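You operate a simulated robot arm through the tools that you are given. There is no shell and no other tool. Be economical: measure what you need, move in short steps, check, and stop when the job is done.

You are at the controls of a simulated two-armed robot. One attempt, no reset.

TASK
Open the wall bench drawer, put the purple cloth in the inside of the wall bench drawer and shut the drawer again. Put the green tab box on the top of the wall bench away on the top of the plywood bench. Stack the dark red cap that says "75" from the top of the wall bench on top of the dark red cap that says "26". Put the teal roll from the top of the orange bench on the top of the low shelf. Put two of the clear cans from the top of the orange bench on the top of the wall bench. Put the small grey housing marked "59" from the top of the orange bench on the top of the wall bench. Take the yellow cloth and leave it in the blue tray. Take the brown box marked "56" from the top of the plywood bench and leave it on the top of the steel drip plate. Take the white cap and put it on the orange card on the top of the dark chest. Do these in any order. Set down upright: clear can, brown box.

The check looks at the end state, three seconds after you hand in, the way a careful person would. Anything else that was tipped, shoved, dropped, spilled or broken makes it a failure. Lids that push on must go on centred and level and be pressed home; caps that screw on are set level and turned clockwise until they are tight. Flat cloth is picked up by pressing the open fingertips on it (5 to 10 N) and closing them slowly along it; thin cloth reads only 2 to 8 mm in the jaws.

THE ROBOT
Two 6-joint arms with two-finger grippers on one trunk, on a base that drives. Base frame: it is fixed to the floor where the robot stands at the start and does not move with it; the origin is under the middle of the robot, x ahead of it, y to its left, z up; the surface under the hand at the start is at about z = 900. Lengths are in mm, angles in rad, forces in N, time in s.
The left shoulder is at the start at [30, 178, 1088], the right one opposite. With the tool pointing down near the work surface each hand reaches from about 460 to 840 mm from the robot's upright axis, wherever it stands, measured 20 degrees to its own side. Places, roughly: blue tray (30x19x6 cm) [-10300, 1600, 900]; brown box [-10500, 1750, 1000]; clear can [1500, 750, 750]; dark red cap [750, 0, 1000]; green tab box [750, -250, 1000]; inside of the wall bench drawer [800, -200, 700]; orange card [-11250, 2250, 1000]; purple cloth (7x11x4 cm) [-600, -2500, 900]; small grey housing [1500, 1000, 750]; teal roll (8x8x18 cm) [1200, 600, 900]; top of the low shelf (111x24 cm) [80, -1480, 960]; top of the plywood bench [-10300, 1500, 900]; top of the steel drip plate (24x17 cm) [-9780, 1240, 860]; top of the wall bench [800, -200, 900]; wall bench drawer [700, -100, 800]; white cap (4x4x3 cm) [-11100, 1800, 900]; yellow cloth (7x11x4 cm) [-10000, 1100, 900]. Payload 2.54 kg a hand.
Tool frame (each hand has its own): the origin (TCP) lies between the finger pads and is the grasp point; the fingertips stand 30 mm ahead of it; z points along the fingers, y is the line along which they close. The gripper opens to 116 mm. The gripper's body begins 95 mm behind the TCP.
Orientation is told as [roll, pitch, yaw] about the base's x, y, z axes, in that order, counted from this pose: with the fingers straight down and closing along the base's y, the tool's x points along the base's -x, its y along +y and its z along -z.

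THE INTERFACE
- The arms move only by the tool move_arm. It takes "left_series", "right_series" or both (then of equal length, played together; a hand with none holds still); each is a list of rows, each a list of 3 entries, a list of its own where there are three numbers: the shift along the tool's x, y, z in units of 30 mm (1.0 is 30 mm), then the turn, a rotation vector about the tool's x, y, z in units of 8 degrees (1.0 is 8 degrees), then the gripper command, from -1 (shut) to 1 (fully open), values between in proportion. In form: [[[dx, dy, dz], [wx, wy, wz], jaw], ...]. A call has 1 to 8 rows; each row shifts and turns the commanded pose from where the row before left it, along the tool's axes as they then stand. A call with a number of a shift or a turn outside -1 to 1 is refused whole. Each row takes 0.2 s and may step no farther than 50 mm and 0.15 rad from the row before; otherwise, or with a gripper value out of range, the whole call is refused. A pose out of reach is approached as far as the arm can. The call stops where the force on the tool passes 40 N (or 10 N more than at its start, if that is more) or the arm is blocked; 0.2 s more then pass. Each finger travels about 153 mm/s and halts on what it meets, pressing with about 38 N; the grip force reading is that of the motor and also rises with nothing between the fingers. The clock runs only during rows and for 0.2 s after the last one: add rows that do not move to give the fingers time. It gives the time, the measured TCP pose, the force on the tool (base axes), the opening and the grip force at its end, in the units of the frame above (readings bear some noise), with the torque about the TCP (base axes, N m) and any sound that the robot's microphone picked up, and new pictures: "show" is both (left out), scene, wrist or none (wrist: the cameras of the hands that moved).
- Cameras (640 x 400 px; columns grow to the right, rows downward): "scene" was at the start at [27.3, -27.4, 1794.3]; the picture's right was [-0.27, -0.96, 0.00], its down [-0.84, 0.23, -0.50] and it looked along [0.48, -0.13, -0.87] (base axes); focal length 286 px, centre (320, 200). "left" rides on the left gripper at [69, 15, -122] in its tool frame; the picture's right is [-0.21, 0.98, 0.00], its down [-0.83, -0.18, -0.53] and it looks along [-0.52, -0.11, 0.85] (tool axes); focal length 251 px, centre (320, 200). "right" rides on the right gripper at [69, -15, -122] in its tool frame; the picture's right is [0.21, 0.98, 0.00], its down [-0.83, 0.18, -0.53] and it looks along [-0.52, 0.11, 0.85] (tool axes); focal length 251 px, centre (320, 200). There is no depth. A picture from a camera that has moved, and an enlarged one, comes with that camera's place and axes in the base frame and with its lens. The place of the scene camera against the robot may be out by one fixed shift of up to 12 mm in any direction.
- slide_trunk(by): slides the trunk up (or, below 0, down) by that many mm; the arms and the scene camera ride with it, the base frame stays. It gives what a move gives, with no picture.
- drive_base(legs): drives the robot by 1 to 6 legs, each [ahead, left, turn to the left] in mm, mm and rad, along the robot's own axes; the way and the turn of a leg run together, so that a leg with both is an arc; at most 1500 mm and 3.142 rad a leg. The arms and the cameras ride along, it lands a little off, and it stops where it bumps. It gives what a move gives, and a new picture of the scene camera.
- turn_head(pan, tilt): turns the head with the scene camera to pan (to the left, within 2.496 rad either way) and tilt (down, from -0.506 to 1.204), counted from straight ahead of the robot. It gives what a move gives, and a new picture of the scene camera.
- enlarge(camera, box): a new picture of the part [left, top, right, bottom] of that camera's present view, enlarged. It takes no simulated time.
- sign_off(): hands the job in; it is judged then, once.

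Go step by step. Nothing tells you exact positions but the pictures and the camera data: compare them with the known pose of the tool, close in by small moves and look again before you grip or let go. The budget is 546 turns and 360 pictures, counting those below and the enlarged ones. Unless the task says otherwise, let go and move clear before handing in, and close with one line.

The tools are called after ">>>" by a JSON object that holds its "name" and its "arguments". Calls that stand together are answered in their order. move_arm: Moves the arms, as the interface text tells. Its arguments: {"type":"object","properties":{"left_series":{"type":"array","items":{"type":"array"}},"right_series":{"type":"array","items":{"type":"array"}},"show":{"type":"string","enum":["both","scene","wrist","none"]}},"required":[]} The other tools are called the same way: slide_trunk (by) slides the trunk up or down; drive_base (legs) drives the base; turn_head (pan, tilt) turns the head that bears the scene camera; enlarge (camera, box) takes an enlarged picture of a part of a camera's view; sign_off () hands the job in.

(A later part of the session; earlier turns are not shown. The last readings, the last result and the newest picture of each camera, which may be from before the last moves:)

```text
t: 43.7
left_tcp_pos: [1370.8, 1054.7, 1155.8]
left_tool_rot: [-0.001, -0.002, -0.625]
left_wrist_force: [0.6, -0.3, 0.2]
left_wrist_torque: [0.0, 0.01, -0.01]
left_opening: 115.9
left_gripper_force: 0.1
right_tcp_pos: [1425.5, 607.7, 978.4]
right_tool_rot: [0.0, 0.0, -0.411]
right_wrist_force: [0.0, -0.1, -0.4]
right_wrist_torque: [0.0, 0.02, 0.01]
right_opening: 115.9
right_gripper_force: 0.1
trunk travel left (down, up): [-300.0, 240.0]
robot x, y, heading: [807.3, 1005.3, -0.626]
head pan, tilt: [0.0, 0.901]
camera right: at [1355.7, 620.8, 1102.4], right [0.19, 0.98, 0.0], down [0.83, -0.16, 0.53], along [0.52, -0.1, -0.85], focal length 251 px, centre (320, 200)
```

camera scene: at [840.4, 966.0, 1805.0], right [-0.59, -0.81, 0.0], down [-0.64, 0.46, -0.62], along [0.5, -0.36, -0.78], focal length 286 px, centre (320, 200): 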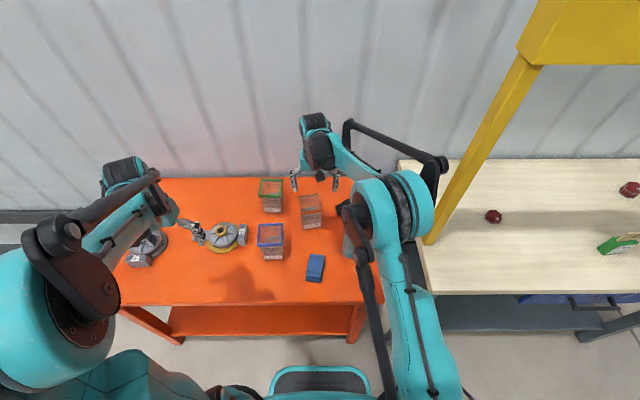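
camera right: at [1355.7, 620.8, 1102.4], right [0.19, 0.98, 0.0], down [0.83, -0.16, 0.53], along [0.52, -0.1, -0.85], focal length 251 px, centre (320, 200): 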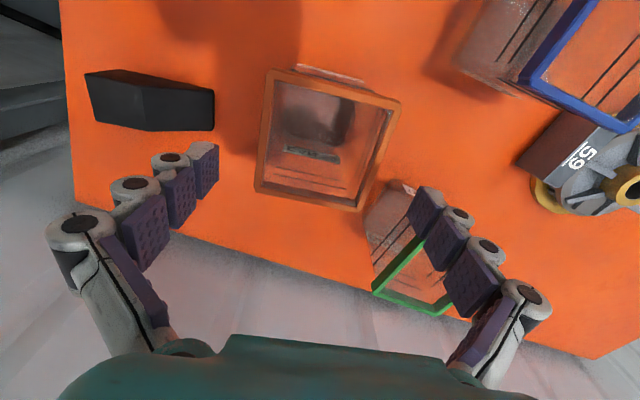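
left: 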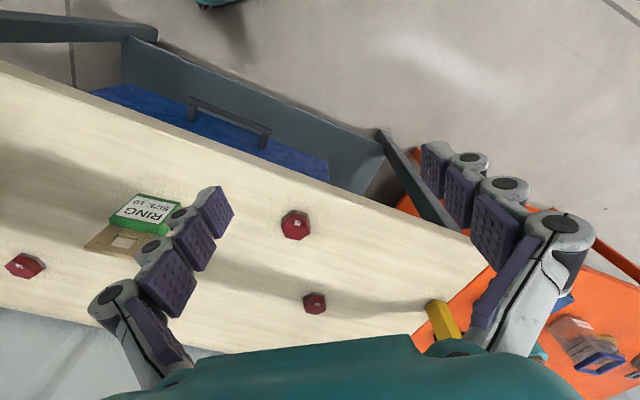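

Aligned with the orange-rimmed can; I descend and grip.

>>> {"name": "move_arm", "arguments": {"right_series": [[[0, 0, 0.9], [0, 0, 0], 1], [[0, 0, 0.9], [0, 0, 0], 1], [[0, 0, 0.75], [0, 0, 0], 1], [[0, 0, 0], [0, 0, 0], 0.6], [[0, 0, 0], [0, 0, 0], 0.35], [[0, 0, 0], [0, 0, 0], 0.2], [[0, 0, 0], [0, 0, 0], 0.2]], "show": "wrist"}}

```text
t: 45.3
left_tcp_pos: [1370.9, 1055.0, 1156.5]
left_tool_rot: [-0.001, 0.0, -0.624]
left_wrist_force: [-0.8, -1.1, -0.3]
left_wrist_torque: [0.0, -0.02, 0.01]
left_opening: 115.8
left_gripper_force: 0.1
right_tcp_pos: [1422.4, 607.0, 902.5]
right_tool_rot: [0.001, -0.001, -0.412]
right_wrist_force: [-0.5, -0.3, 0.2]
right_wrist_torque: [0.01, -0.01, 0.02]
right_opening: 83.3
right_gripper_force: 38.0
trunk travel left (down, up): [-300.0, 240.0]
robot x, y, heading: [808.8, 1002.7, -0.628]
head pan, tilt: [0.0, 0.901]
camera right: at [1353.8, 621.3, 1025.7], right [0.19, 0.98, 0.0], down [0.83, -0.16, 0.53], along [0.52, -0.1, -0.85], focal length 251 px, centre (320, 200)
```

right: 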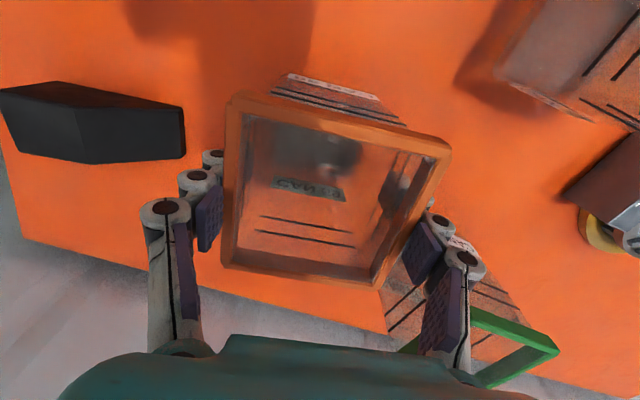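

>>> {"name": "move_arm", "arguments": {"right_series": [[[0, 0, -0.3], [0, 0, 0], 0.2], [[0, 0, -0.8], [0, 0, 0], 0.2], [[0, 0, -1], [0, 0, 0], 0.2], [[0, 0, -1], [0, 0, 0], 0.2], [[0, 0, -1], [0, 0, 0], 0.2], [[0, 0, -1], [0, 0, 0], 0.2], [[0, 0, -1], [0, 0, 0], 0.2], [[0, 0, -1], [0, 0, 0], 0.2]], "show": "scene"}}

```text
t: 47.1
left_tcp_pos: [1371.2, 1056.0, 1155.8]
left_tool_rot: [0.0, 0.0, -0.626]
left_wrist_force: [-0.8, 0.3, -0.1]
left_wrist_torque: [-0.01, 0.0, 0.0]
left_opening: 116.1
left_gripper_force: 0.1
right_tcp_pos: [1423.6, 607.7, 1117.1]
right_tool_rot: [-0.001, 0.0, -0.412]
right_wrist_force: [0.4, 0.4, -1.3]
right_wrist_torque: [-0.01, -0.02, 0.02]
right_opening: 83.1
right_gripper_force: 38.0
trunk travel left (down, up): [-300.0, 240.0]
robot x, y, heading: [802.8, 1001.0, -0.628]
head pan, tilt: [0.0, 0.901]
camera scene: at [837.9, 966.6, 1805.1], right [-0.59, -0.81, 0.0], down [-0.64, 0.46, -0.62], along [0.5, -0.36, -0.78], focal length 286 px, centre (320, 200)
```

scene: 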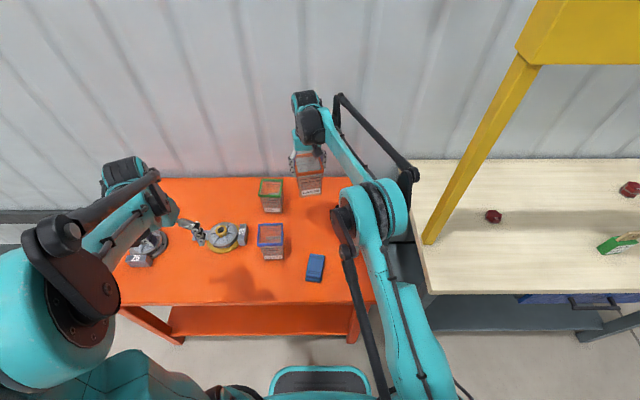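

>>> {"name": "move_arm", "arguments": {"right_series": [[[0, 0, -0.5], [0, 0, 0.75], 0.2], [[0.8, -0.8, -0.3], [0, 0, 0.78], 0.2], [[1, -1, 0], [0, 0, 0], 0.2], [[1, -1, 0], [0, 0, 0], 0.2], [[1, -1, 0], [0, 0, 0], 0.2], [[1, -1, 0], [0, 0, 0], 0.2], [[1, -1, 0], [0, 0, 0], 0.2], [[1, -1, 0], [0, 0, 0], 0.2]], "show": "none"}}

>>> {"name": "move_arm", "arguments": {"right_series": [[[1, -0.7, 0], [0, 0, 0], 0.2], [[1, -0.7, 0], [0, 0, 0], 0.2], [[1, -0.5, 0], [0, 0, 0], 0.2], [[0, 0, 0], [0, 0, 0], 0.2], [[0, 0, 0], [0, 0, 0], 0.2], [[0, 0, 0], [0, 0, 0], 0.2]], "left_series": [[[-0.9, -1, 0.4], [0, 0, 0], 1], [[-0.9, -1, 0.4], [0, 0, 0], 1], [[-0.9, -1, 0.4], [0, 0, 0], 1], [[0, -1, 0.5], [0, 0, 0], 1], [[0, -1, 0.6], [0, 0, 0], 1], [[0, -1, 0.6], [0, 0, 0], 1]], "show": "wrist"}}

```text
t: 48.9
left_tcp_pos: [1369.4, 1056.3, 1156.7]
left_tool_rot: [0.001, -0.001, -0.624]
left_wrist_force: [0.5, 0.2, 0.2]
left_wrist_torque: [0.0, -0.02, 0.0]
left_opening: 116.2
left_gripper_force: 0.1
right_tcp_pos: [1137.0, 559.9, 1138.5]
right_tool_rot: [-0.001, -0.001, -0.624]
right_wrist_force: [-0.8, 0.8, -0.4]
right_wrist_torque: [-0.01, -0.04, 0.02]
right_opening: 83.4
right_gripper_force: 37.8
trunk travel left (down, up): [-300.0, 240.0]
robot x, y, heading: [807.9, 1004.8, -0.625]
head pan, tilt: [0.0, 0.901]
```

```text
t: 50.3
left_tcp_pos: [1331.2, 861.0, 1069.4]
left_tool_rot: [0.0, 0.002, -0.625]
left_wrist_force: [-0.4, -0.8, -0.4]
left_wrist_torque: [0.03, -0.03, -0.02]
left_opening: 115.8
left_gripper_force: 0.0
right_tcp_pos: [1032.9, 564.0, 1139.4]
right_tool_rot: [0.001, -0.001, -0.626]
right_wrist_force: [0.9, -0.4, -2.1]
right_wrist_torque: [0.04, 0.03, 0.0]
right_opening: 83.2
right_gripper_force: 38.0
trunk travel left (down, up): [-300.0, 240.0]
robot x, y, heading: [805.1, 998.9, -0.622]
head pan, tilt: [0.0, 0.901]
camera right: at [969.3, 592.8, 1261.7], right [0.4, 0.92, 0.0], down [0.78, -0.34, 0.53], along [0.49, -0.21, -0.85], focal length 251 px, centre (320, 200)
camera left: at [1283.6, 913.4, 1191.5], right [0.75, 0.67, 0.0], down [0.56, -0.63, 0.53], along [0.36, -0.4, -0.85], focal length 251 px, centre (320, 200)
```

right: 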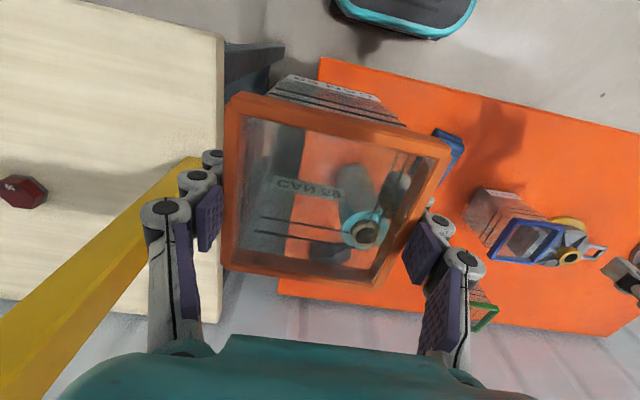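
left: 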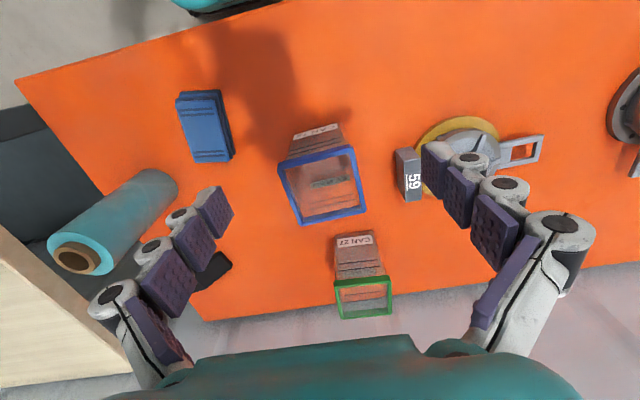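

Blue can 72 is centred at about (1391,806) and already aligned. I move the left hand over it.

>>> {"name": "move_arm", "arguments": {"left_series": [[[-0.9, -0.11, 0.7], [0, 0, 0], 1], [[-0.9, -0.11, 0.7], [0, 0, 0], 1], [[-0.91, -0.11, 0.7], [0, 0, 0], 1], [[0, 0, 0.8], [0, 0, 0.1], 1]], "show": "wrist"}}

```text
t: 51.3
left_tcp_pos: [1392.7, 804.5, 981.8]
left_tool_rot: [0.0, 0.0, -0.639]
left_wrist_force: [-0.4, 0.2, 0.2]
left_wrist_torque: [-0.02, 0.03, -0.01]
left_opening: 115.9
left_gripper_force: 0.2
right_tcp_pos: [1032.8, 564.8, 1139.2]
right_tool_rot: [-0.001, -0.001, -0.627]
right_wrist_force: [-0.5, 0.5, -2.2]
right_wrist_torque: [-0.02, 0.0, -0.01]
right_opening: 83.3
right_gripper_force: 37.7
trunk travel left (down, up): [-300.0, 240.0]
robot x, y, heading: [805.5, 1004.5, -0.62]
head pan, tilt: [0.0, 0.901]
camera left: at [1345.5, 858.0, 1104.8], right [0.75, 0.66, 0.0], down [0.55, -0.64, 0.53], along [0.35, -0.4, -0.85], focal length 251 px, centre (320, 200)
```

left: 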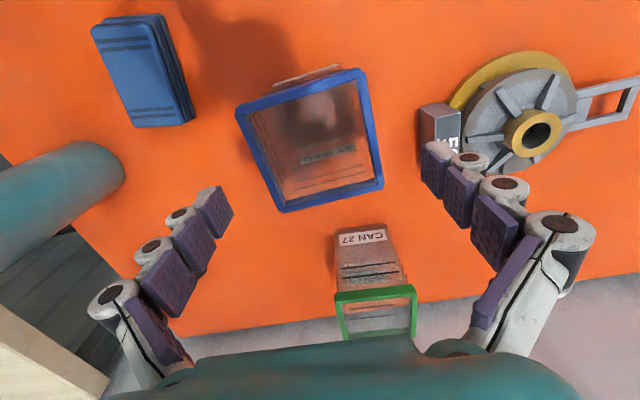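

>>> {"name": "move_arm", "arguments": {"left_series": [[[0.05, -0.1, 0.9], [0, 0, -0.43], 1], [[0, 0, 0.9], [0, 0, 0], 1], [[0, 0, 0.85], [0, 0, 0], 1], [[0, 0, 0], [0, 0, 0], 0.6], [[0, 0, 0], [0, 0, 0], 0.35], [[0, 0, 0], [0, 0, 0], 0.2], [[0, 0, 0], [0, 0, 0], 0.2]], "show": "none"}}

>>> {"name": "move_arm", "arguments": {"left_series": [[[0, 0, -0.3], [0, 0, 0], 0.2], [[0, 0, -0.8], [0, 0, 0], 0.2], [[0, 0, -1], [0, 0, 0], 0.2], [[0, 0, -1], [0, 0, 0], 0.2], [[0, 0, -1], [0, 0, 0], 0.2], [[0, 0, -1], [0, 0, 0], 0.2], [[0, 0, -1], [0, 0, 0], 0.2], [[0, 0, -1], [0, 0, 0], 0.2]], "show": "scene"}}

```text
t: 52.9
left_tcp_pos: [1387.0, 805.3, 901.3]
left_tool_rot: [0.001, 0.001, -0.579]
left_wrist_force: [0.9, 0.5, 0.8]
left_wrist_torque: [0.03, 0.11, -0.02]
left_opening: 83.0
left_gripper_force: 37.5
right_tcp_pos: [1032.0, 564.7, 1138.7]
right_tool_rot: [0.0, 0.0, -0.627]
right_wrist_force: [-0.7, 0.1, -2.7]
right_wrist_torque: [-0.01, 0.0, 0.01]
right_opening: 83.1
right_gripper_force: 37.5
trunk travel left (down, up): [-300.0, 240.0]
robot x, y, heading: [808.5, 1001.6, -0.628]
head pan, tilt: [0.0, 0.901]
```

```text
t: 54.7
left_tcp_pos: [1389.3, 805.4, 1116.1]
left_tool_rot: [-0.001, 0.002, -0.579]
left_wrist_force: [-0.5, 0.3, -0.9]
left_wrist_torque: [-0.03, -0.02, 0.0]
left_opening: 83.1
left_gripper_force: 37.3
right_tcp_pos: [1033.1, 564.9, 1139.5]
right_tool_rot: [0.001, -0.001, -0.626]
right_wrist_force: [-0.7, 0.0, -1.2]
right_wrist_torque: [-0.02, -0.02, 0.01]
right_opening: 83.2
right_gripper_force: 37.6
trunk travel left (down, up): [-300.0, 240.0]
robot x, y, heading: [809.0, 1001.8, -0.624]
head pan, tilt: [0.0, 0.901]
camera scene: at [837.7, 966.5, 1805.1], right [-0.59, -0.81, 0.0], down [-0.64, 0.46, -0.62], along [0.5, -0.36, -0.78], focal length 286 px, centre (320, 200)
```

scene: 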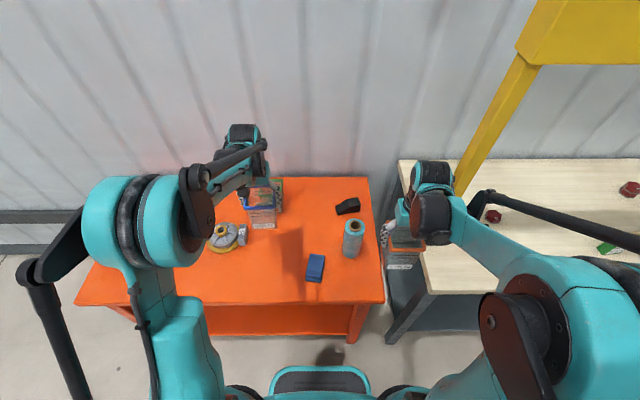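

Both cans are held. I retract the left hand and drive right to the wall bench.

>>> {"name": "move_arm", "arguments": {"left_series": [[[1, 0, -0.2], [0, 0, 0.35], 0.2], [[1, 0, -0.2], [0, 0, 0], 0.2], [[1, 0, -0.2], [0, 0, 0], 0.2], [[1, 0, -0.2], [0, 0, 0], 0.2], [[0.5, 0, 0], [0, 0, 0], 0.2]], "show": "none"}}

>>> {"name": "drive_base", "arguments": {"legs": [[0, -686, -0.012]]}}

```text
t: 55.9
left_tcp_pos: [1279.0, 882.7, 1140.0]
left_tool_rot: [0.001, 0.0, -0.628]
left_wrist_force: [-0.1, 0.7, -1.1]
left_wrist_torque: [-0.05, -0.01, 0.01]
left_opening: 83.3
left_gripper_force: 37.5
right_tcp_pos: [1033.8, 565.9, 1139.0]
right_tool_rot: [0.0, -0.001, -0.627]
right_wrist_force: [0.5, -0.3, -1.6]
right_wrist_torque: [0.0, -0.01, 0.02]
right_opening: 83.1
right_gripper_force: 37.9
trunk travel left (down, up): [-300.0, 240.0]
robot x, y, heading: [808.5, 1000.7, -0.626]
head pan, tilt: [0.0, 0.901]
```

```text
t: 59.6
left_tcp_pos: [878.4, 331.7, 1140.6]
left_tool_rot: [-0.001, 0.001, -0.641]
left_wrist_force: [-0.1, -0.6, -1.3]
left_wrist_torque: [-0.02, -0.03, 0.01]
left_opening: 82.8
left_gripper_force: 38.2
right_tcp_pos: [629.4, 15.5, 1138.8]
right_tool_rot: [-0.001, -0.001, -0.635]
right_wrist_force: [-0.8, -0.2, -1.3]
right_wrist_torque: [0.02, 0.03, 0.01]
right_opening: 83.1
right_gripper_force: 37.6
trunk travel left (down, up): [-300.0, 240.0]
robot x, y, heading: [407.5, 453.9, -0.637]
head pan, tilt: [0.0, 0.901]
camera scene: at [438.8, 419.2, 1805.0], right [-0.59, -0.8, 0.0], down [-0.63, 0.47, -0.62], along [0.5, -0.37, -0.78], focal length 286 px, centre (320, 200)
```

scene: 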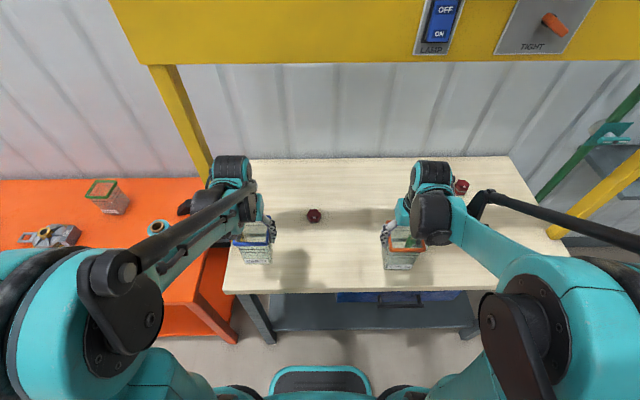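

I place both cans on clear parts of the bench, descending to just above it first.

>>> {"name": "move_arm", "arguments": {"left_series": [[[-0.75, -0.42, 0], [0, 0, 0], 0.2], [[-0.75, -0.42, 0.4], [0, 0, 0], 0.2], [[-0.75, -0.42, 0.8], [0, 0, 0], 0.2], [[-0.75, -0.42, 0.8], [0, 0, 0], 0.2], [[0, 0, 0.9], [0, 0, 0], 0.2], [[0, 0, 0.9], [0, 0, 0], 0.2], [[0, 0, 0], [0, 0, 0], 0.2]], "right_series": [[[-0.85, 0.5, 0], [0, 0, 0], 0.2], [[-0.85, 0.5, 0.4], [0, 0, 0], 0.2], [[-0.85, 0.5, 0.8], [0, 0, 0], 0.2], [[-0.85, 0.5, 0.8], [0, 0, 0], 0.2], [[0, 0, 0.9], [0, 0, 0], 0.2], [[0, 0, 0.9], [0, 0, 0], 0.2], [[0, 0, 0], [0, 0, 0], 0.2]], "show": "both"}}

```text
t: 61.2
left_tcp_pos: [921.2, 238.8, 1026.0]
left_tool_rot: [0.0, 0.001, -0.639]
left_wrist_force: [-1.0, 0.8, -0.1]
left_wrist_torque: [-0.01, -0.04, 0.03]
left_opening: 83.0
left_gripper_force: 38.1
right_tcp_pos: [744.1, 5.2, 1025.7]
right_tool_rot: [-0.001, -0.001, -0.636]
right_wrist_force: [-1.1, -0.3, -1.6]
right_wrist_torque: [-0.05, -0.05, 0.02]
right_opening: 83.1
right_gripper_force: 38.0
trunk travel left (down, up): [-300.0, 240.0]
robot x, y, heading: [404.5, 455.7, -0.641]
head pan, tilt: [0.0, 0.901]
camera scene: at [437.7, 420.7, 1805.1], right [-0.59, -0.8, 0.0], down [-0.63, 0.47, -0.62], along [0.5, -0.37, -0.78], focal length 286 px, centre (320, 200)
camera right: at [680.6, 34.7, 1149.0], right [0.41, 0.91, 0.0], down [0.77, -0.35, 0.53], along [0.49, -0.22, -0.85], focal length 251 px, centre (320, 200)
camera left: at [873.8, 291.6, 1149.1], right [0.76, 0.66, 0.0], down [0.55, -0.64, 0.53], along [0.35, -0.4, -0.85], focal length 251 px, centre (320, 200)
```

scene: 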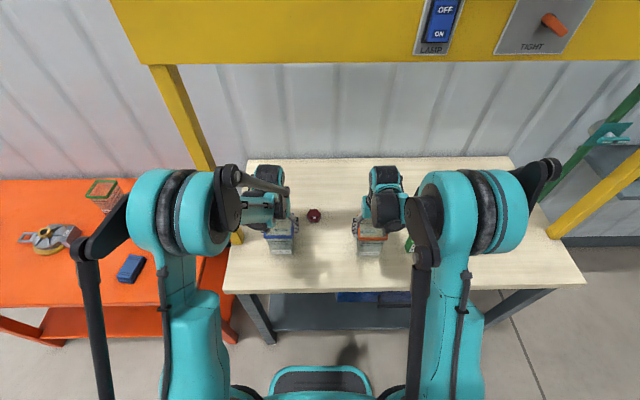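
right: 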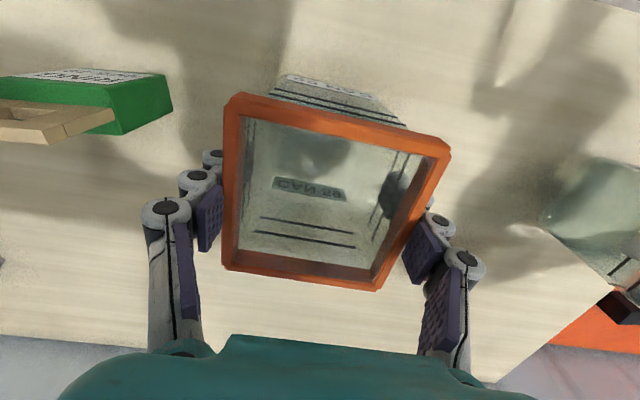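
left: 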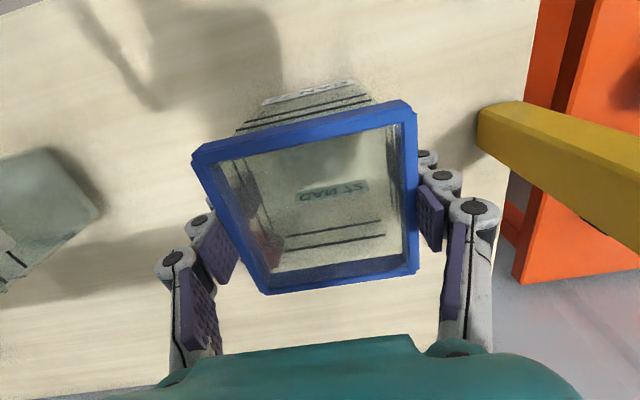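

>>> {"name": "move_arm", "arguments": {"left_series": [[[0, 0, 0.4], [0, 0, 0], 0.2], [[0, 0, 0.1], [0, 0, 0], 0.2], [[0, 0, 0.07], [0, 0, 0], 0.2], [[0, 0, 0], [0, 0, 0], 0.2]], "right_series": [[[0, 0, 0.4], [0, 0, 0], 0.2], [[0, 0, 0.1], [0, 0, 0], 0.2], [[0, 0, 0.07], [0, 0, 0], 0.2], [[0, 0, 0], [0, 0, 0], 0.2]], "show": "none"}}

```text
t: 62.2
left_tcp_pos: [921.2, 237.0, 1008.9]
left_tool_rot: [0.0, 0.0, -0.64]
left_wrist_force: [-0.6, -1.1, -1.4]
left_wrist_torque: [0.01, -0.01, -0.03]
left_opening: 83.3
left_gripper_force: 37.8
right_tcp_pos: [747.0, 3.5, 1006.6]
right_tool_rot: [0.0, -0.002, -0.636]
right_wrist_force: [-0.3, -0.7, -1.1]
right_wrist_torque: [-0.03, 0.01, 0.02]
right_opening: 83.1
right_gripper_force: 37.9
trunk travel left (down, up): [-300.0, 240.0]
robot x, y, heading: [407.8, 454.7, -0.636]
head pan, tilt: [0.0, 0.901]
```

>>> {"name": "move_arm", "arguments": {"left_series": [[[0, 0, 0.06], [0, 0, 0], 0.2], [[0, 0, 0.06], [0, 0, 0], 0.2], [[0, 0, 0], [0, 0, 0], 0.2]], "right_series": [[[0, 0, 0.06], [0, 0, 0], 0.2], [[0, 0, 0.06], [0, 0, 0], 0.2], [[0, 0, 0], [0, 0, 0], 0.2]], "show": "none"}}

```text
t: 63.0
left_tcp_pos: [920.3, 236.5, 1006.7]
left_tool_rot: [0.0, 0.0, -0.641]
left_wrist_force: [0.5, 0.3, -1.4]
left_wrist_torque: [0.02, 0.06, -0.03]
left_opening: 83.0
left_gripper_force: 37.8
right_tcp_pos: [747.7, 4.8, 1004.4]
right_tool_rot: [0.0, 0.0, -0.638]
right_wrist_force: [0.5, -0.3, -1.5]
right_wrist_torque: [0.02, -0.01, 0.01]
right_opening: 83.2
right_gripper_force: 37.7
trunk travel left (down, up): [-300.0, 240.0]
robot x, y, heading: [407.8, 457.4, -0.638]
head pan, tilt: [0.0, 0.901]
```

>>> {"name": "move_arm", "arguments": {"left_series": [[[0, 0, 0.06], [0, 0, 0], 0.2], [[0, 0, 0.06], [0, 0, 0], 0.2], [[0, 0, 0.06], [0, 0, 0], 0.2], [[0, 0, 0], [0, 0, 0], 0.2]], "right_series": [[[0, 0, 0.06], [0, 0, 0], 0.2], [[0, 0, 0.06], [0, 0, 0], 0.2], [[0, 0, 0.06], [0, 0, 0], 0.2], [[0, 0, 0], [0, 0, 0], 0.2]], "show": "none"}}

```text
t: 64.0
left_tcp_pos: [919.5, 237.5, 1001.9]
left_tool_rot: [0.001, -0.003, -0.638]
left_wrist_force: [3.9, -2.6, 20.4]
left_wrist_torque: [0.16, 0.45, -0.02]
left_opening: 83.0
left_gripper_force: 37.9
right_tcp_pos: [747.4, 4.3, 999.5]
right_tool_rot: [-0.001, -0.002, -0.637]
right_wrist_force: [6.6, -6.7, 29.2]
right_wrist_torque: [-0.2, -0.17, -0.04]
right_opening: 83.2
right_gripper_force: 37.9
trunk travel left (down, up): [-300.0, 240.0]
robot x, y, heading: [412.7, 459.4, -0.641]
head pan, tilt: [0.0, 0.901]
```

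Both cans are in contact; I release and rise.

>>> {"name": "move_arm", "arguments": {"left_series": [[[0, 0, -0.05], [0, 0, 0], 0.2], [[0, 0, 0], [0, 0, 0], 0.6], [[0, 0, 0], [0, 0, 0], 0.95], [[0, 0, -0.5], [0, 0, 0], 0.95], [[0, 0, -1], [0, 0, 0], 0.95], [[0, 0, -1], [0, 0, 0], 0.95], [[0, 0, -1], [0, 0, 0], 0.95], [[0, 0, -1], [0, 0, 0], 0.95]], "right_series": [[[0, 0, -0.1], [0, 0, 0], 0.2], [[0, 0, 0], [0, 0, 0], 0.6], [[0, 0, 0], [0, 0, 0], 0.95], [[0, 0, -0.5], [0, 0, 0], 0.95], [[0, 0, -1], [0, 0, 0], 0.95], [[0, 0, -1], [0, 0, 0], 0.95], [[0, 0, -1], [0, 0, 0], 0.95], [[0, 0, -1], [0, 0, 0], 0.95]], "show": "none"}}

>>> {"name": "move_arm", "arguments": {"left_series": [[[1, 0, 0], [0, 0, 0], 1], [[1, 0.4, 0], [0, 0, 0], 1], [[1, 0.4, 0], [0, 0, 0], 1], [[0.5, 0.8, 0], [0, 0, 0], 1]], "right_series": [[[1, 0, 0], [0, 0, 0], 1], [[1, -0.5, 0], [0, 0, 0], 1], [[1, -0.5, 0], [0, 0, 0], 1], [[0.5, -0.8, 0], [0, 0, 0], 1]], "show": "scene"}}

```text
t: 65.8
left_tcp_pos: [918.1, 237.9, 1137.7]
left_tool_rot: [0.0, -0.002, -0.639]
left_wrist_force: [0.0, 0.6, 0.2]
left_wrist_torque: [0.01, -0.03, 0.01]
left_opening: 113.0
left_gripper_force: 0.1
right_tcp_pos: [747.1, 4.1, 1137.0]
right_tool_rot: [0.001, 0.0, -0.637]
right_wrist_force: [0.4, 1.2, -0.4]
right_wrist_torque: [-0.01, -0.02, 0.01]
right_opening: 113.6
right_gripper_force: 0.3
trunk travel left (down, up): [-300.0, 240.0]
robot x, y, heading: [407.6, 457.3, -0.642]
head pan, tilt: [0.0, 0.901]
```

```text
t: 66.8
left_tcp_pos: [864.2, 337.8, 1135.1]
left_tool_rot: [0.001, 0.0, -0.641]
left_wrist_force: [-0.2, 0.4, -0.2]
left_wrist_torque: [-0.01, -0.03, 0.04]
left_opening: 115.8
left_gripper_force: 0.0
right_tcp_pos: [631.1, 23.7, 1137.4]
right_tool_rot: [-0.001, -0.001, -0.636]
right_wrist_force: [0.0, -0.3, 0.3]
right_wrist_torque: [-0.01, 0.03, 0.02]
right_opening: 116.2
right_gripper_force: 0.0
trunk travel left (down, up): [-300.0, 240.0]
robot x, y, heading: [406.9, 454.4, -0.637]
head pan, tilt: [0.0, 0.901]
camera scene: at [438.3, 420.3, 1805.1], right [-0.59, -0.8, 0.0], down [-0.63, 0.47, -0.62], along [0.5, -0.37, -0.78], focal length 286 px, centre (320, 200)
```

scene: 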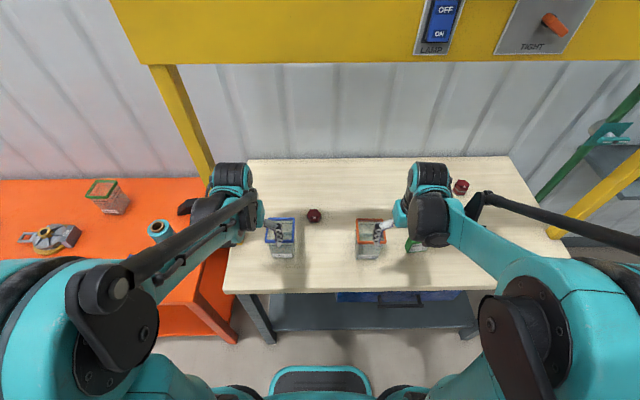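

Both cans are upright on the bench. I go back to the orange bench for housing 59 (left hand) and the teal roll (right hand).

>>> {"name": "drive_base", "arguments": {"legs": [[0, 813, 0]]}}

>>> {"name": "enlarge", "arguments": {"camera": "scene", "box": [120, 130, 440, 330]}}

```text
t: 71.1
left_tcp_pos: [1337.1, 978.9, 1135.1]
left_tool_rot: [0.0, 0.001, -0.636]
left_wrist_force: [-0.2, -0.4, 0.3]
left_wrist_torque: [0.05, -0.05, -0.01]
left_opening: 116.0
left_gripper_force: 0.0
right_tcp_pos: [1103.7, 663.1, 1138.6]
right_tool_rot: [-0.002, 0.0, -0.632]
right_wrist_force: [-1.1, 0.4, -0.4]
right_wrist_torque: [-0.03, 0.03, -0.03]
right_opening: 115.9
right_gripper_force: 0.1
trunk travel left (down, up): [-300.0, 240.0]
robot x, y, heading: [878.3, 1094.7, -0.636]
head pan, tilt: [0.0, 0.901]
camera scene: at [910.5, 1059.6, 1805.0], right [-0.59, -0.81, 0.0], down [-0.63, 0.46, -0.62], along [0.5, -0.37, -0.78], focal length 286 px, centre (320, 200)
```

scene: 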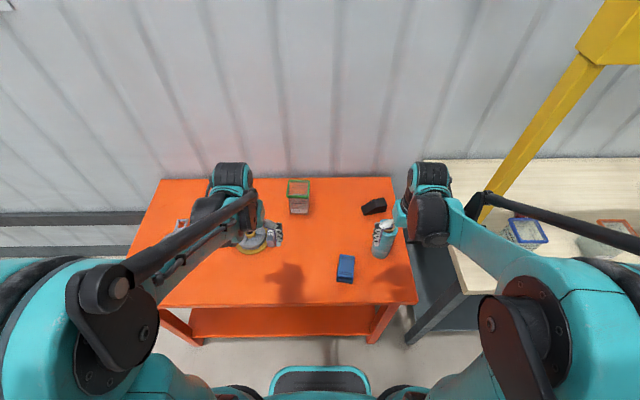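

```text
2.00 times, centred on (280, 230) of scene
camera zoom: at [910.5, 1059.6, 1805.0], right [-0.59, -0.81, 0.0], down [-0.63, 0.46, -0.62], along [0.5, -0.37, -0.78], focal length 572 px, centre (400, 140)
```

zoom: 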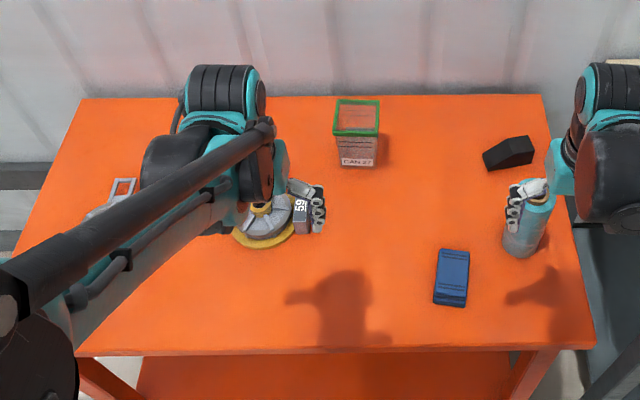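

>>> {"name": "move_arm", "arguments": {"left_series": [[[-1, 0.54, 0.6], [0, 0, 0], 1], [[-1, 0.54, 0.7], [0, 0, 0], 1], [[-1, 0.54, 0.7], [0, 0, 0], 1], [[-1, 0.54, 0.7], [0, 0, 0], 1], [[-1, 0.54, 0.8], [0, 0, 0], 1]], "right_series": [[[-0.6, -0.1, 0.3], [0, 0, 0], 1], [[-0.6, -0.2, 0.3], [0, 0, 0], 1], [[-0.6, -0.2, 0.3], [0, 0, 0], 1], [[-0.6, -0.2, 0.3], [0, 0, 0], 1], [[-0.6, -0.2, 0.3], [0, 0, 0], 1]], "show": "wrist"}}

>>> {"name": "enlarge", "arguments": {"camera": "left", "box": [230, 80, 470, 230]}}

```text
t: 72.3
left_tcp_pos: [1508.3, 955.4, 1026.6]
left_tool_rot: [0.0, 0.002, -0.636]
left_wrist_force: [0.4, 0.2, -0.2]
left_wrist_torque: [-0.01, 0.09, -0.04]
left_opening: 116.1
left_gripper_force: 0.0
right_tcp_pos: [1161.1, 586.6, 1089.9]
right_tool_rot: [0.001, 0.001, -0.633]
right_wrist_force: [1.1, 0.5, 0.1]
right_wrist_torque: [0.0, 0.07, -0.02]
right_opening: 115.9
right_gripper_force: 0.1
trunk travel left (down, up): [-300.0, 240.0]
robot x, y, heading: [881.8, 1099.5, -0.639]
head pan, tilt: [0.0, 0.901]
camera right: at [1098.2, 615.7, 1214.0], right [0.41, 0.91, 0.0], down [0.77, -0.34, 0.53], along [0.49, -0.22, -0.85], focal length 251 px, centre (320, 200)
camera left: at [1460.5, 1008.5, 1149.4], right [0.75, 0.66, 0.0], down [0.56, -0.64, 0.53], along [0.35, -0.4, -0.85], focal length 251 px, centre (320, 200)
```

right: 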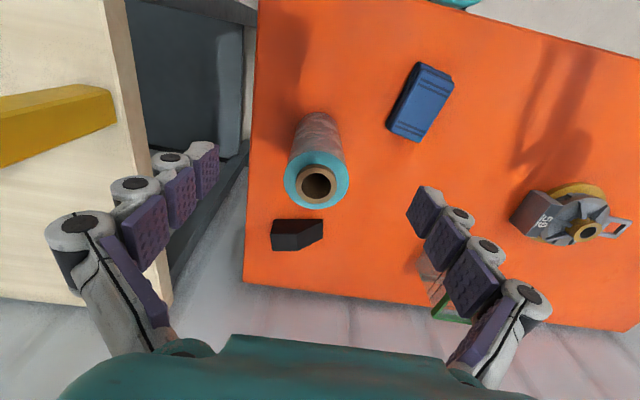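
left: 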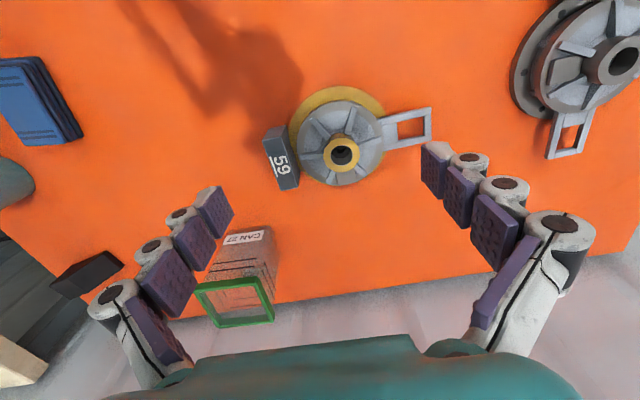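

```text
2.67 times, centred on (350, 155) of left
camera zoom: at [1460.5, 1008.5, 1149.4], right [0.75, 0.66, 0.0], down [0.56, -0.64, 0.53], along [0.35, -0.4, -0.85], focal length 670 px, centre (240, 320)
```

zoom: 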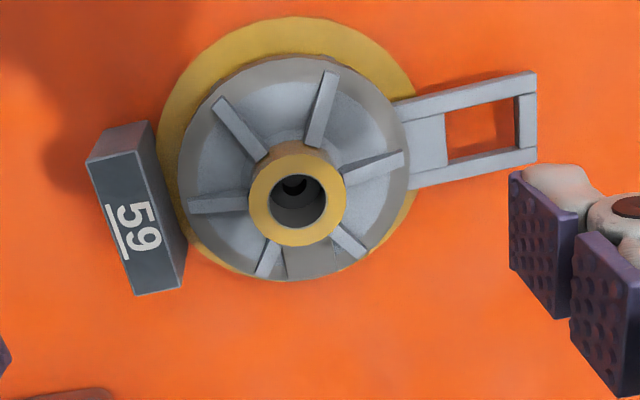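

Hub of housing 59 triangulates to about (1561,936,853); I'll grip the hub between the ribs. The roll is at about (1213,558), top at 973. I move both hands closer.

>>> {"name": "move_arm", "arguments": {"left_series": [[[-0.6, 0.17, 0.7], [0, 0, 0], 0.24], [[-0.6, 0.17, 0.7], [0, 0, 0], 0.24], [[-0.59, 0.16, 0.7], [0, 0, -0.9], 0.24], [[0, 0, 0.7], [0, 0, -0.9], 0.24], [[0, 0, 0.5], [0, 0, -0.9], 0.24], [[0, 0, 0.4], [0, 0, -0.96], 0.24]], "right_series": [[[-0.65, 0.09, 0.5], [0, 0, 0], 1], [[-0.65, 0.09, 0.5], [0, 0, 0], 1], [[-0.66, 0.08, 0.5], [0, 0, 0], 1], [[0, 0, 0.5], [0, 0, 0], 1], [[0, 0, 0.5], [0, 0, 0], 1], [[0, 0, 0.1], [0, 0, 0], 1]], "show": "wrist"}}

>>> {"name": "enlarge", "arguments": {"camera": "left", "box": [200, 60, 440, 260]}}

```text
t: 73.7
left_tcp_pos: [1558.1, 934.6, 918.6]
left_tool_rot: [0.001, 0.0, -0.12]
left_wrist_force: [0.9, -0.1, 0.0]
left_wrist_torque: [0.01, -0.01, -0.01]
left_opening: 71.8
left_gripper_force: 0.0
right_tcp_pos: [1214.1, 558.1, 1014.6]
right_tool_rot: [0.001, 0.0, -0.633]
right_wrist_force: [0.5, 0.4, 0.2]
right_wrist_torque: [-0.02, -0.02, -0.02]
right_opening: 116.0
right_gripper_force: 0.1
trunk travel left (down, up): [-300.0, 240.0]
robot x, y, heading: [880.2, 1094.6, -0.631]
head pan, tilt: [0.0, 0.901]
camera right: at [1149.1, 588.0, 1137.5], right [0.41, 0.91, 0.0], down [0.77, -0.34, 0.53], along [0.49, -0.22, -0.85], focal length 251 px, centre (320, 200)
camera left: at [1491.0, 959.0, 1041.5], right [0.33, 0.94, 0.0], down [0.8, -0.28, 0.53], along [0.5, -0.18, -0.85], focal length 251 px, centre (320, 200)
```

right: 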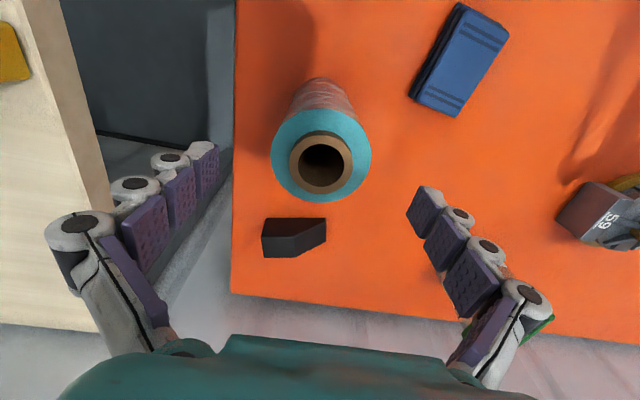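
left: 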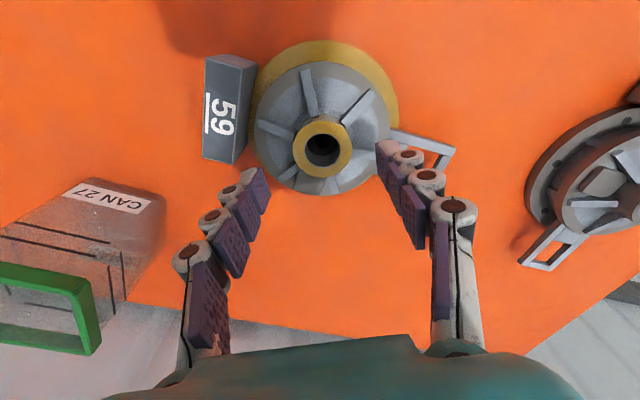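

```text
2.00 times, centred on (320, 160) of left
camera zoom: at [1491.0, 959.0, 1041.5], right [0.33, 0.94, 0.0], down [0.8, -0.28, 0.53], along [0.5, -0.18, -0.85], focal length 503 px, centre (320, 280)
```

zoom: 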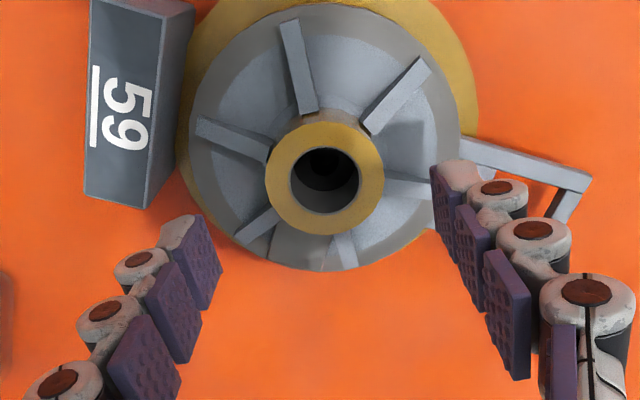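

>>> {"name": "move_arm", "arguments": {"left_series": [[[0, 0.05, 0.6], [0, 0, -0.2], 0.24], [[0, 0, 0.5], [0, 0, 0], 0.24], [[0, 0, 0.3], [0, 0, 0], 0.24], [[0, 0, 0.15], [0, 0, 0], 0.24]], "right_series": [[[0.1, 0.03, 0.6], [0, 0, 0], 1], [[0, 0, 0.6], [0, 0, 0], 1], [[0, 0, 0.6], [0, 0, 0], 1], [[0, 0, 0.5], [0, 0, 0], 1]], "show": "wrist"}}

>>> {"name": "enlarge", "arguments": {"camera": "left", "box": [220, 100, 420, 240]}}

```text
t: 74.7
left_tcp_pos: [1558.4, 937.0, 873.4]
left_tool_rot: [-0.001, 0.0, -0.096]
left_wrist_force: [0.2, 0.0, 0.4]
left_wrist_torque: [0.0, -0.04, 0.03]
left_opening: 72.0
left_gripper_force: 0.0
right_tcp_pos: [1210.8, 562.1, 944.8]
right_tool_rot: [0.001, 0.0, -0.635]
right_wrist_force: [0.8, 0.1, -0.4]
right_wrist_torque: [-0.02, 0.05, -0.03]
right_opening: 115.8
right_gripper_force: 0.1
trunk travel left (down, up): [-300.0, 240.0]
robot x, y, heading: [882.2, 1098.3, -0.635]
head pan, tilt: [0.0, 0.901]
camera right: at [1146.5, 590.6, 1067.9], right [0.41, 0.91, 0.0], down [0.77, -0.34, 0.53], along [0.49, -0.22, -0.85], focal length 251 px, centre (320, 200)
camera left: at [1490.5, 958.2, 995.2], right [0.31, 0.95, 0.0], down [0.8, -0.26, 0.53], along [0.51, -0.16, -0.85], focal length 251 px, centre (320, 200)
```

right: 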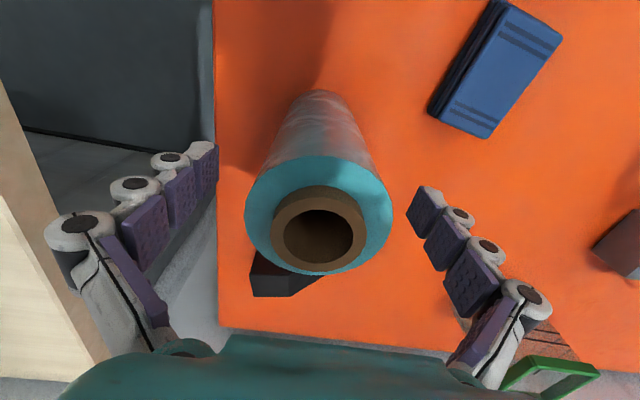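
left: 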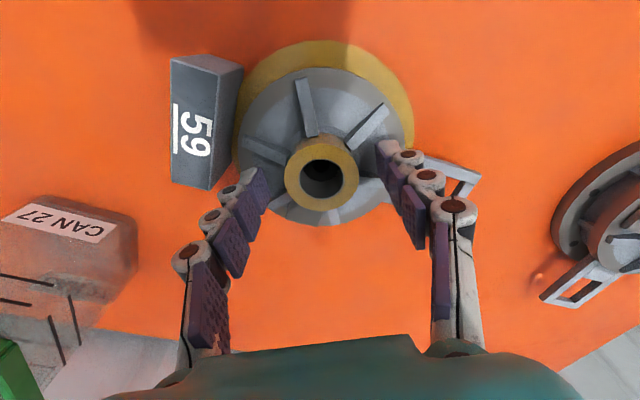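

```text
2.86 times, centred on (320, 170) of left
camera zoom: at [1490.5, 958.2, 995.2], right [0.31, 0.95, 0.0], down [0.8, -0.26, 0.53], along [0.51, -0.16, -0.85], focal length 718 px, centre (320, 286)
```

zoom: 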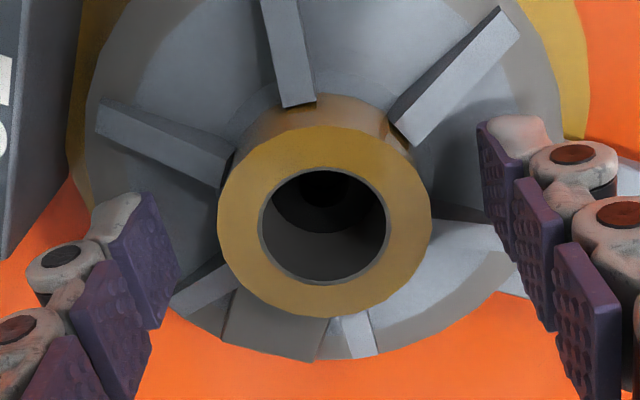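

>>> {"name": "move_arm", "arguments": {"left_series": [[[0, 0, 0.1], [0, 0, 0], 0.24], [[0, 0, 0.1], [0, 0, 0], 0.24], [[0, 0, 0], [0, 0, 0], 0.0], [[0, 0, 0], [0, 0, 0], -0.3], [[0, 0, 0], [0, 0, 0], -0.5], [[0, 0, 0], [0, 0, 0], -0.5]], "right_series": [[[0, 0, 0], [0, 0, 0], 0.6], [[0, 0, 0], [0, 0, 0], 0.3], [[0, 0, 0], [0, 0, 0], 0.1], [[0, 0, 0], [0, 0, 0], 0], [[0, 0, 0], [0, 0, 0], 0], [[0, 0, 0], [0, 0, 0], 0]], "show": "wrist"}}

```text
t: 76.0
left_tcp_pos: [1556.8, 937.5, 870.1]
left_tool_rot: [0.001, -0.002, -0.095]
left_wrist_force: [-3.5, 1.6, 21.1]
left_wrist_torque: [-0.03, 0.48, -0.07]
left_opening: 43.4
left_gripper_force: 38.1
right_tcp_pos: [1209.1, 562.2, 945.2]
right_tool_rot: [0.0, -0.001, -0.633]
right_wrist_force: [0.2, 0.3, -0.8]
right_wrist_torque: [-0.01, 0.02, -0.02]
right_opening: 70.8
right_gripper_force: 37.8
trunk travel left (down, up): [-300.0, 240.0]
robot x, y, heading: [879.5, 1094.5, -0.636]
head pan, tilt: [0.0, 0.901]
stopped in row 6 (left hand): the force on the tool passed its limit at 41 N (the readings are from after the stop); the commanded pose is now the measured one
camera right: at [1144.7, 591.0, 1068.4], right [0.4, 0.91, 0.0], down [0.77, -0.34, 0.54], along [0.49, -0.22, -0.84], focal length 251 px, centre (320, 200)
camera left: at [1489.5, 959.2, 991.9], right [0.31, 0.95, 0.0], down [0.8, -0.26, 0.54], along [0.51, -0.16, -0.84], focal length 251 px, centre (320, 200)
```

right: 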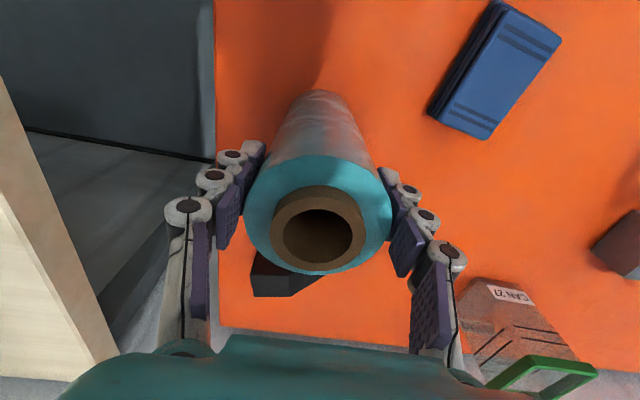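
left: 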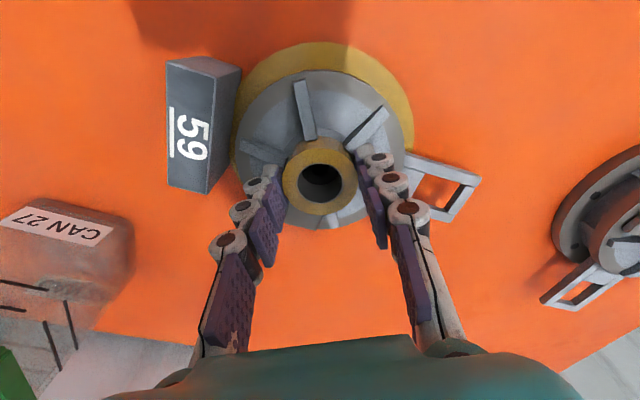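

>>> {"name": "move_arm", "arguments": {"left_series": [[[0, 0, -0.2], [0, 0, 0], -0.6], [[0, 0, -0.4], [0, 0, 0], -0.6], [[0, 0, -0.5], [0, 0, 0], -0.6], [[0, 0, 0], [0, 0, 0], -0.6]], "right_series": [[[0, 0, -0.2], [0, 0, 0], 0], [[0, 0, -0.4], [0, 0, 0], 0], [[0, 0, -0.5], [0, 0, 0], 0], [[0, 0, 0], [0, 0, 0], 0]], "show": "both"}}

```text
t: 77.0
left_tcp_pos: [1560.0, 935.9, 900.3]
left_tool_rot: [0.003, 0.002, -0.096]
left_wrist_force: [0.1, 0.0, -5.1]
left_wrist_torque: [0.06, -0.04, 0.02]
left_opening: 43.1
left_gripper_force: 37.9
right_tcp_pos: [1210.9, 563.7, 978.3]
right_tool_rot: [0.001, 0.0, -0.632]
right_wrist_force: [0.4, 0.0, -5.9]
right_wrist_torque: [0.08, 0.0, 0.01]
right_opening: 70.7
right_gripper_force: 37.8
trunk travel left (down, up): [-300.0, 240.0]
robot x, y, heading: [882.4, 1096.4, -0.639]
head pan, tilt: [0.0, 0.901]
camera scene: at [911.5, 1058.2, 1804.9], right [-0.59, -0.81, 0.0], down [-0.63, 0.46, -0.62], along [0.5, -0.37, -0.78], focal length 286 px, centre (320, 200)
camera right: at [1146.8, 592.3, 1100.9], right [0.41, 0.91, 0.0], down [0.77, -0.34, 0.53], along [0.49, -0.22, -0.85], focal length 251 px, centre (320, 200)
camera left: at [1492.2, 958.7, 1022.2], right [0.31, 0.95, 0.0], down [0.8, -0.26, 0.53], along [0.51, -0.16, -0.85], focal length 251 px, centre (320, 200)
```

scene: 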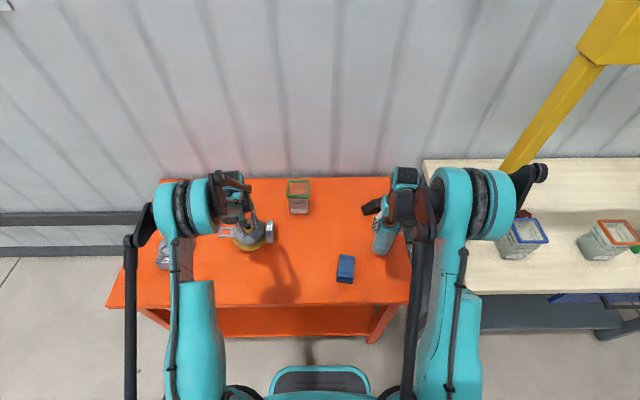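
right: 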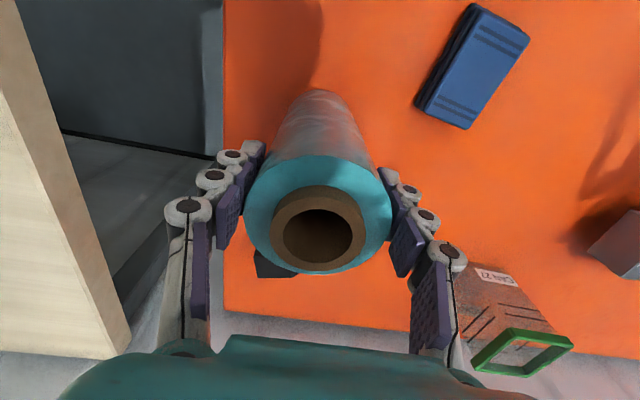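
left: 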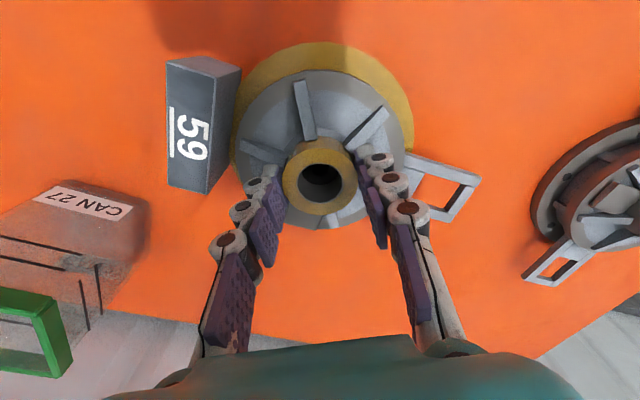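

>>> {"name": "move_arm", "arguments": {"left_series": [[[0, 0, -0.9], [0, 0, 0], -0.6], [[0, 0, -0.9], [0, 0, 0], -0.6], [[0, 0, -0.9], [0, 0, 0], -0.6], [[0, 0, -0.9], [0, 0, 0.9], -0.6], [[0.6, -0.3, -0.9], [0, 0, 0.9], -0.6], [[0.6, -0.5, -0.9], [0, 0, 0.9], -0.6], [[0.6, -0.5, 0], [0, 0, 0.9], -0.6], [[0.6, -0.5, 0], [0, 0, 0.5], -0.6]], "right_series": [[[0, 0, -1], [0, 0, 0], 0], [[0, 0, -1], [0, 0, 0], 0], [[0, 0, -1], [0, 0, 0], 0], [[0, 0, -1], [0, 0, 0], 0], [[0.6, 0, -1], [0, 0, 0], 0], [[0.6, 0, -1], [0, 0, 0], 0], [[0.7, 0, 0], [0, 0, 0], 0], [[0.7, 0, 0], [0, 0, 0], 0]], "show": "none"}}

>>> {"name": "move_arm", "arguments": {"left_series": [[[0.9, -0.3, 0], [0, 0, 0], -0.6], [[0.9, -0.3, 0], [0, 0, 0], -0.6], [[0.9, 0, 0], [0, 0, 0], -0.6], [[0.6, 0, 0], [0, 0, 0], -0.6]], "right_series": [[[0.9, 0.2, 0], [0, 0, 0], 0], [[0.9, 0.2, 0], [0, 0, 0], 0], [[0, 0, 0], [0, 0, 0], 0], [[0, 0, 0], [0, 0, 0], 0]], "show": "scene"}}

```text
t: 78.8
left_tcp_pos: [1469.2, 917.7, 1064.1]
left_tool_rot: [0.002, -0.003, -0.668]
left_wrist_force: [0.0, 0.4, -4.5]
left_wrist_torque: [0.01, -0.11, -0.02]
left_opening: 43.2
left_gripper_force: 37.8
right_tcp_pos: [1145.0, 606.6, 1159.1]
right_tool_rot: [0.0, -0.002, -0.633]
right_wrist_force: [-0.4, 0.0, -6.1]
right_wrist_torque: [0.01, 0.01, 0.03]
right_opening: 70.7
right_gripper_force: 38.0
trunk travel left (down, up): [-300.0, 240.0]
robot x, y, heading: [881.0, 1094.8, -0.633]
head pan, tilt: [0.0, 0.901]
```

```text
t: 79.8
left_tcp_pos: [1380.8, 965.2, 1061.8]
left_tool_rot: [0.002, -0.002, -0.668]
left_wrist_force: [-0.4, 0.6, -4.5]
left_wrist_torque: [0.05, -0.09, -0.01]
left_opening: 43.3
left_gripper_force: 37.7
right_tcp_pos: [1108.5, 649.2, 1156.6]
right_tool_rot: [0.001, 0.0, -0.634]
right_wrist_force: [-0.3, -0.8, -5.6]
right_wrist_torque: [0.03, 0.02, 0.02]
right_opening: 71.0
right_gripper_force: 38.2
trunk travel left (down, up): [-300.0, 240.0]
robot x, y, heading: [881.4, 1095.0, -0.634]
head pan, tilt: [0.0, 0.901]
camera scene: at [909.4, 1059.6, 1805.0], right [-0.59, -0.81, 0.0], down [-0.63, 0.46, -0.62], along [0.5, -0.37, -0.78], focal length 286 px, centre (320, 200)
```

scene: 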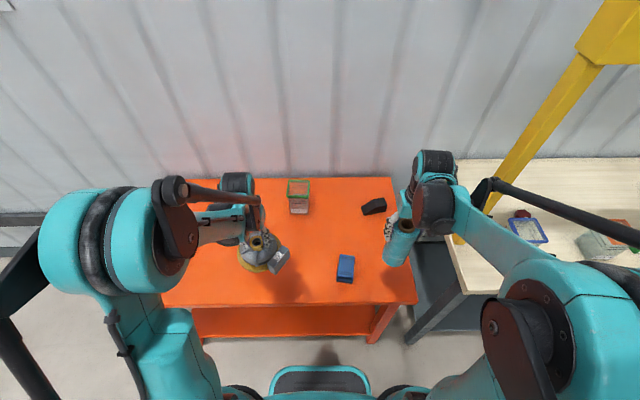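

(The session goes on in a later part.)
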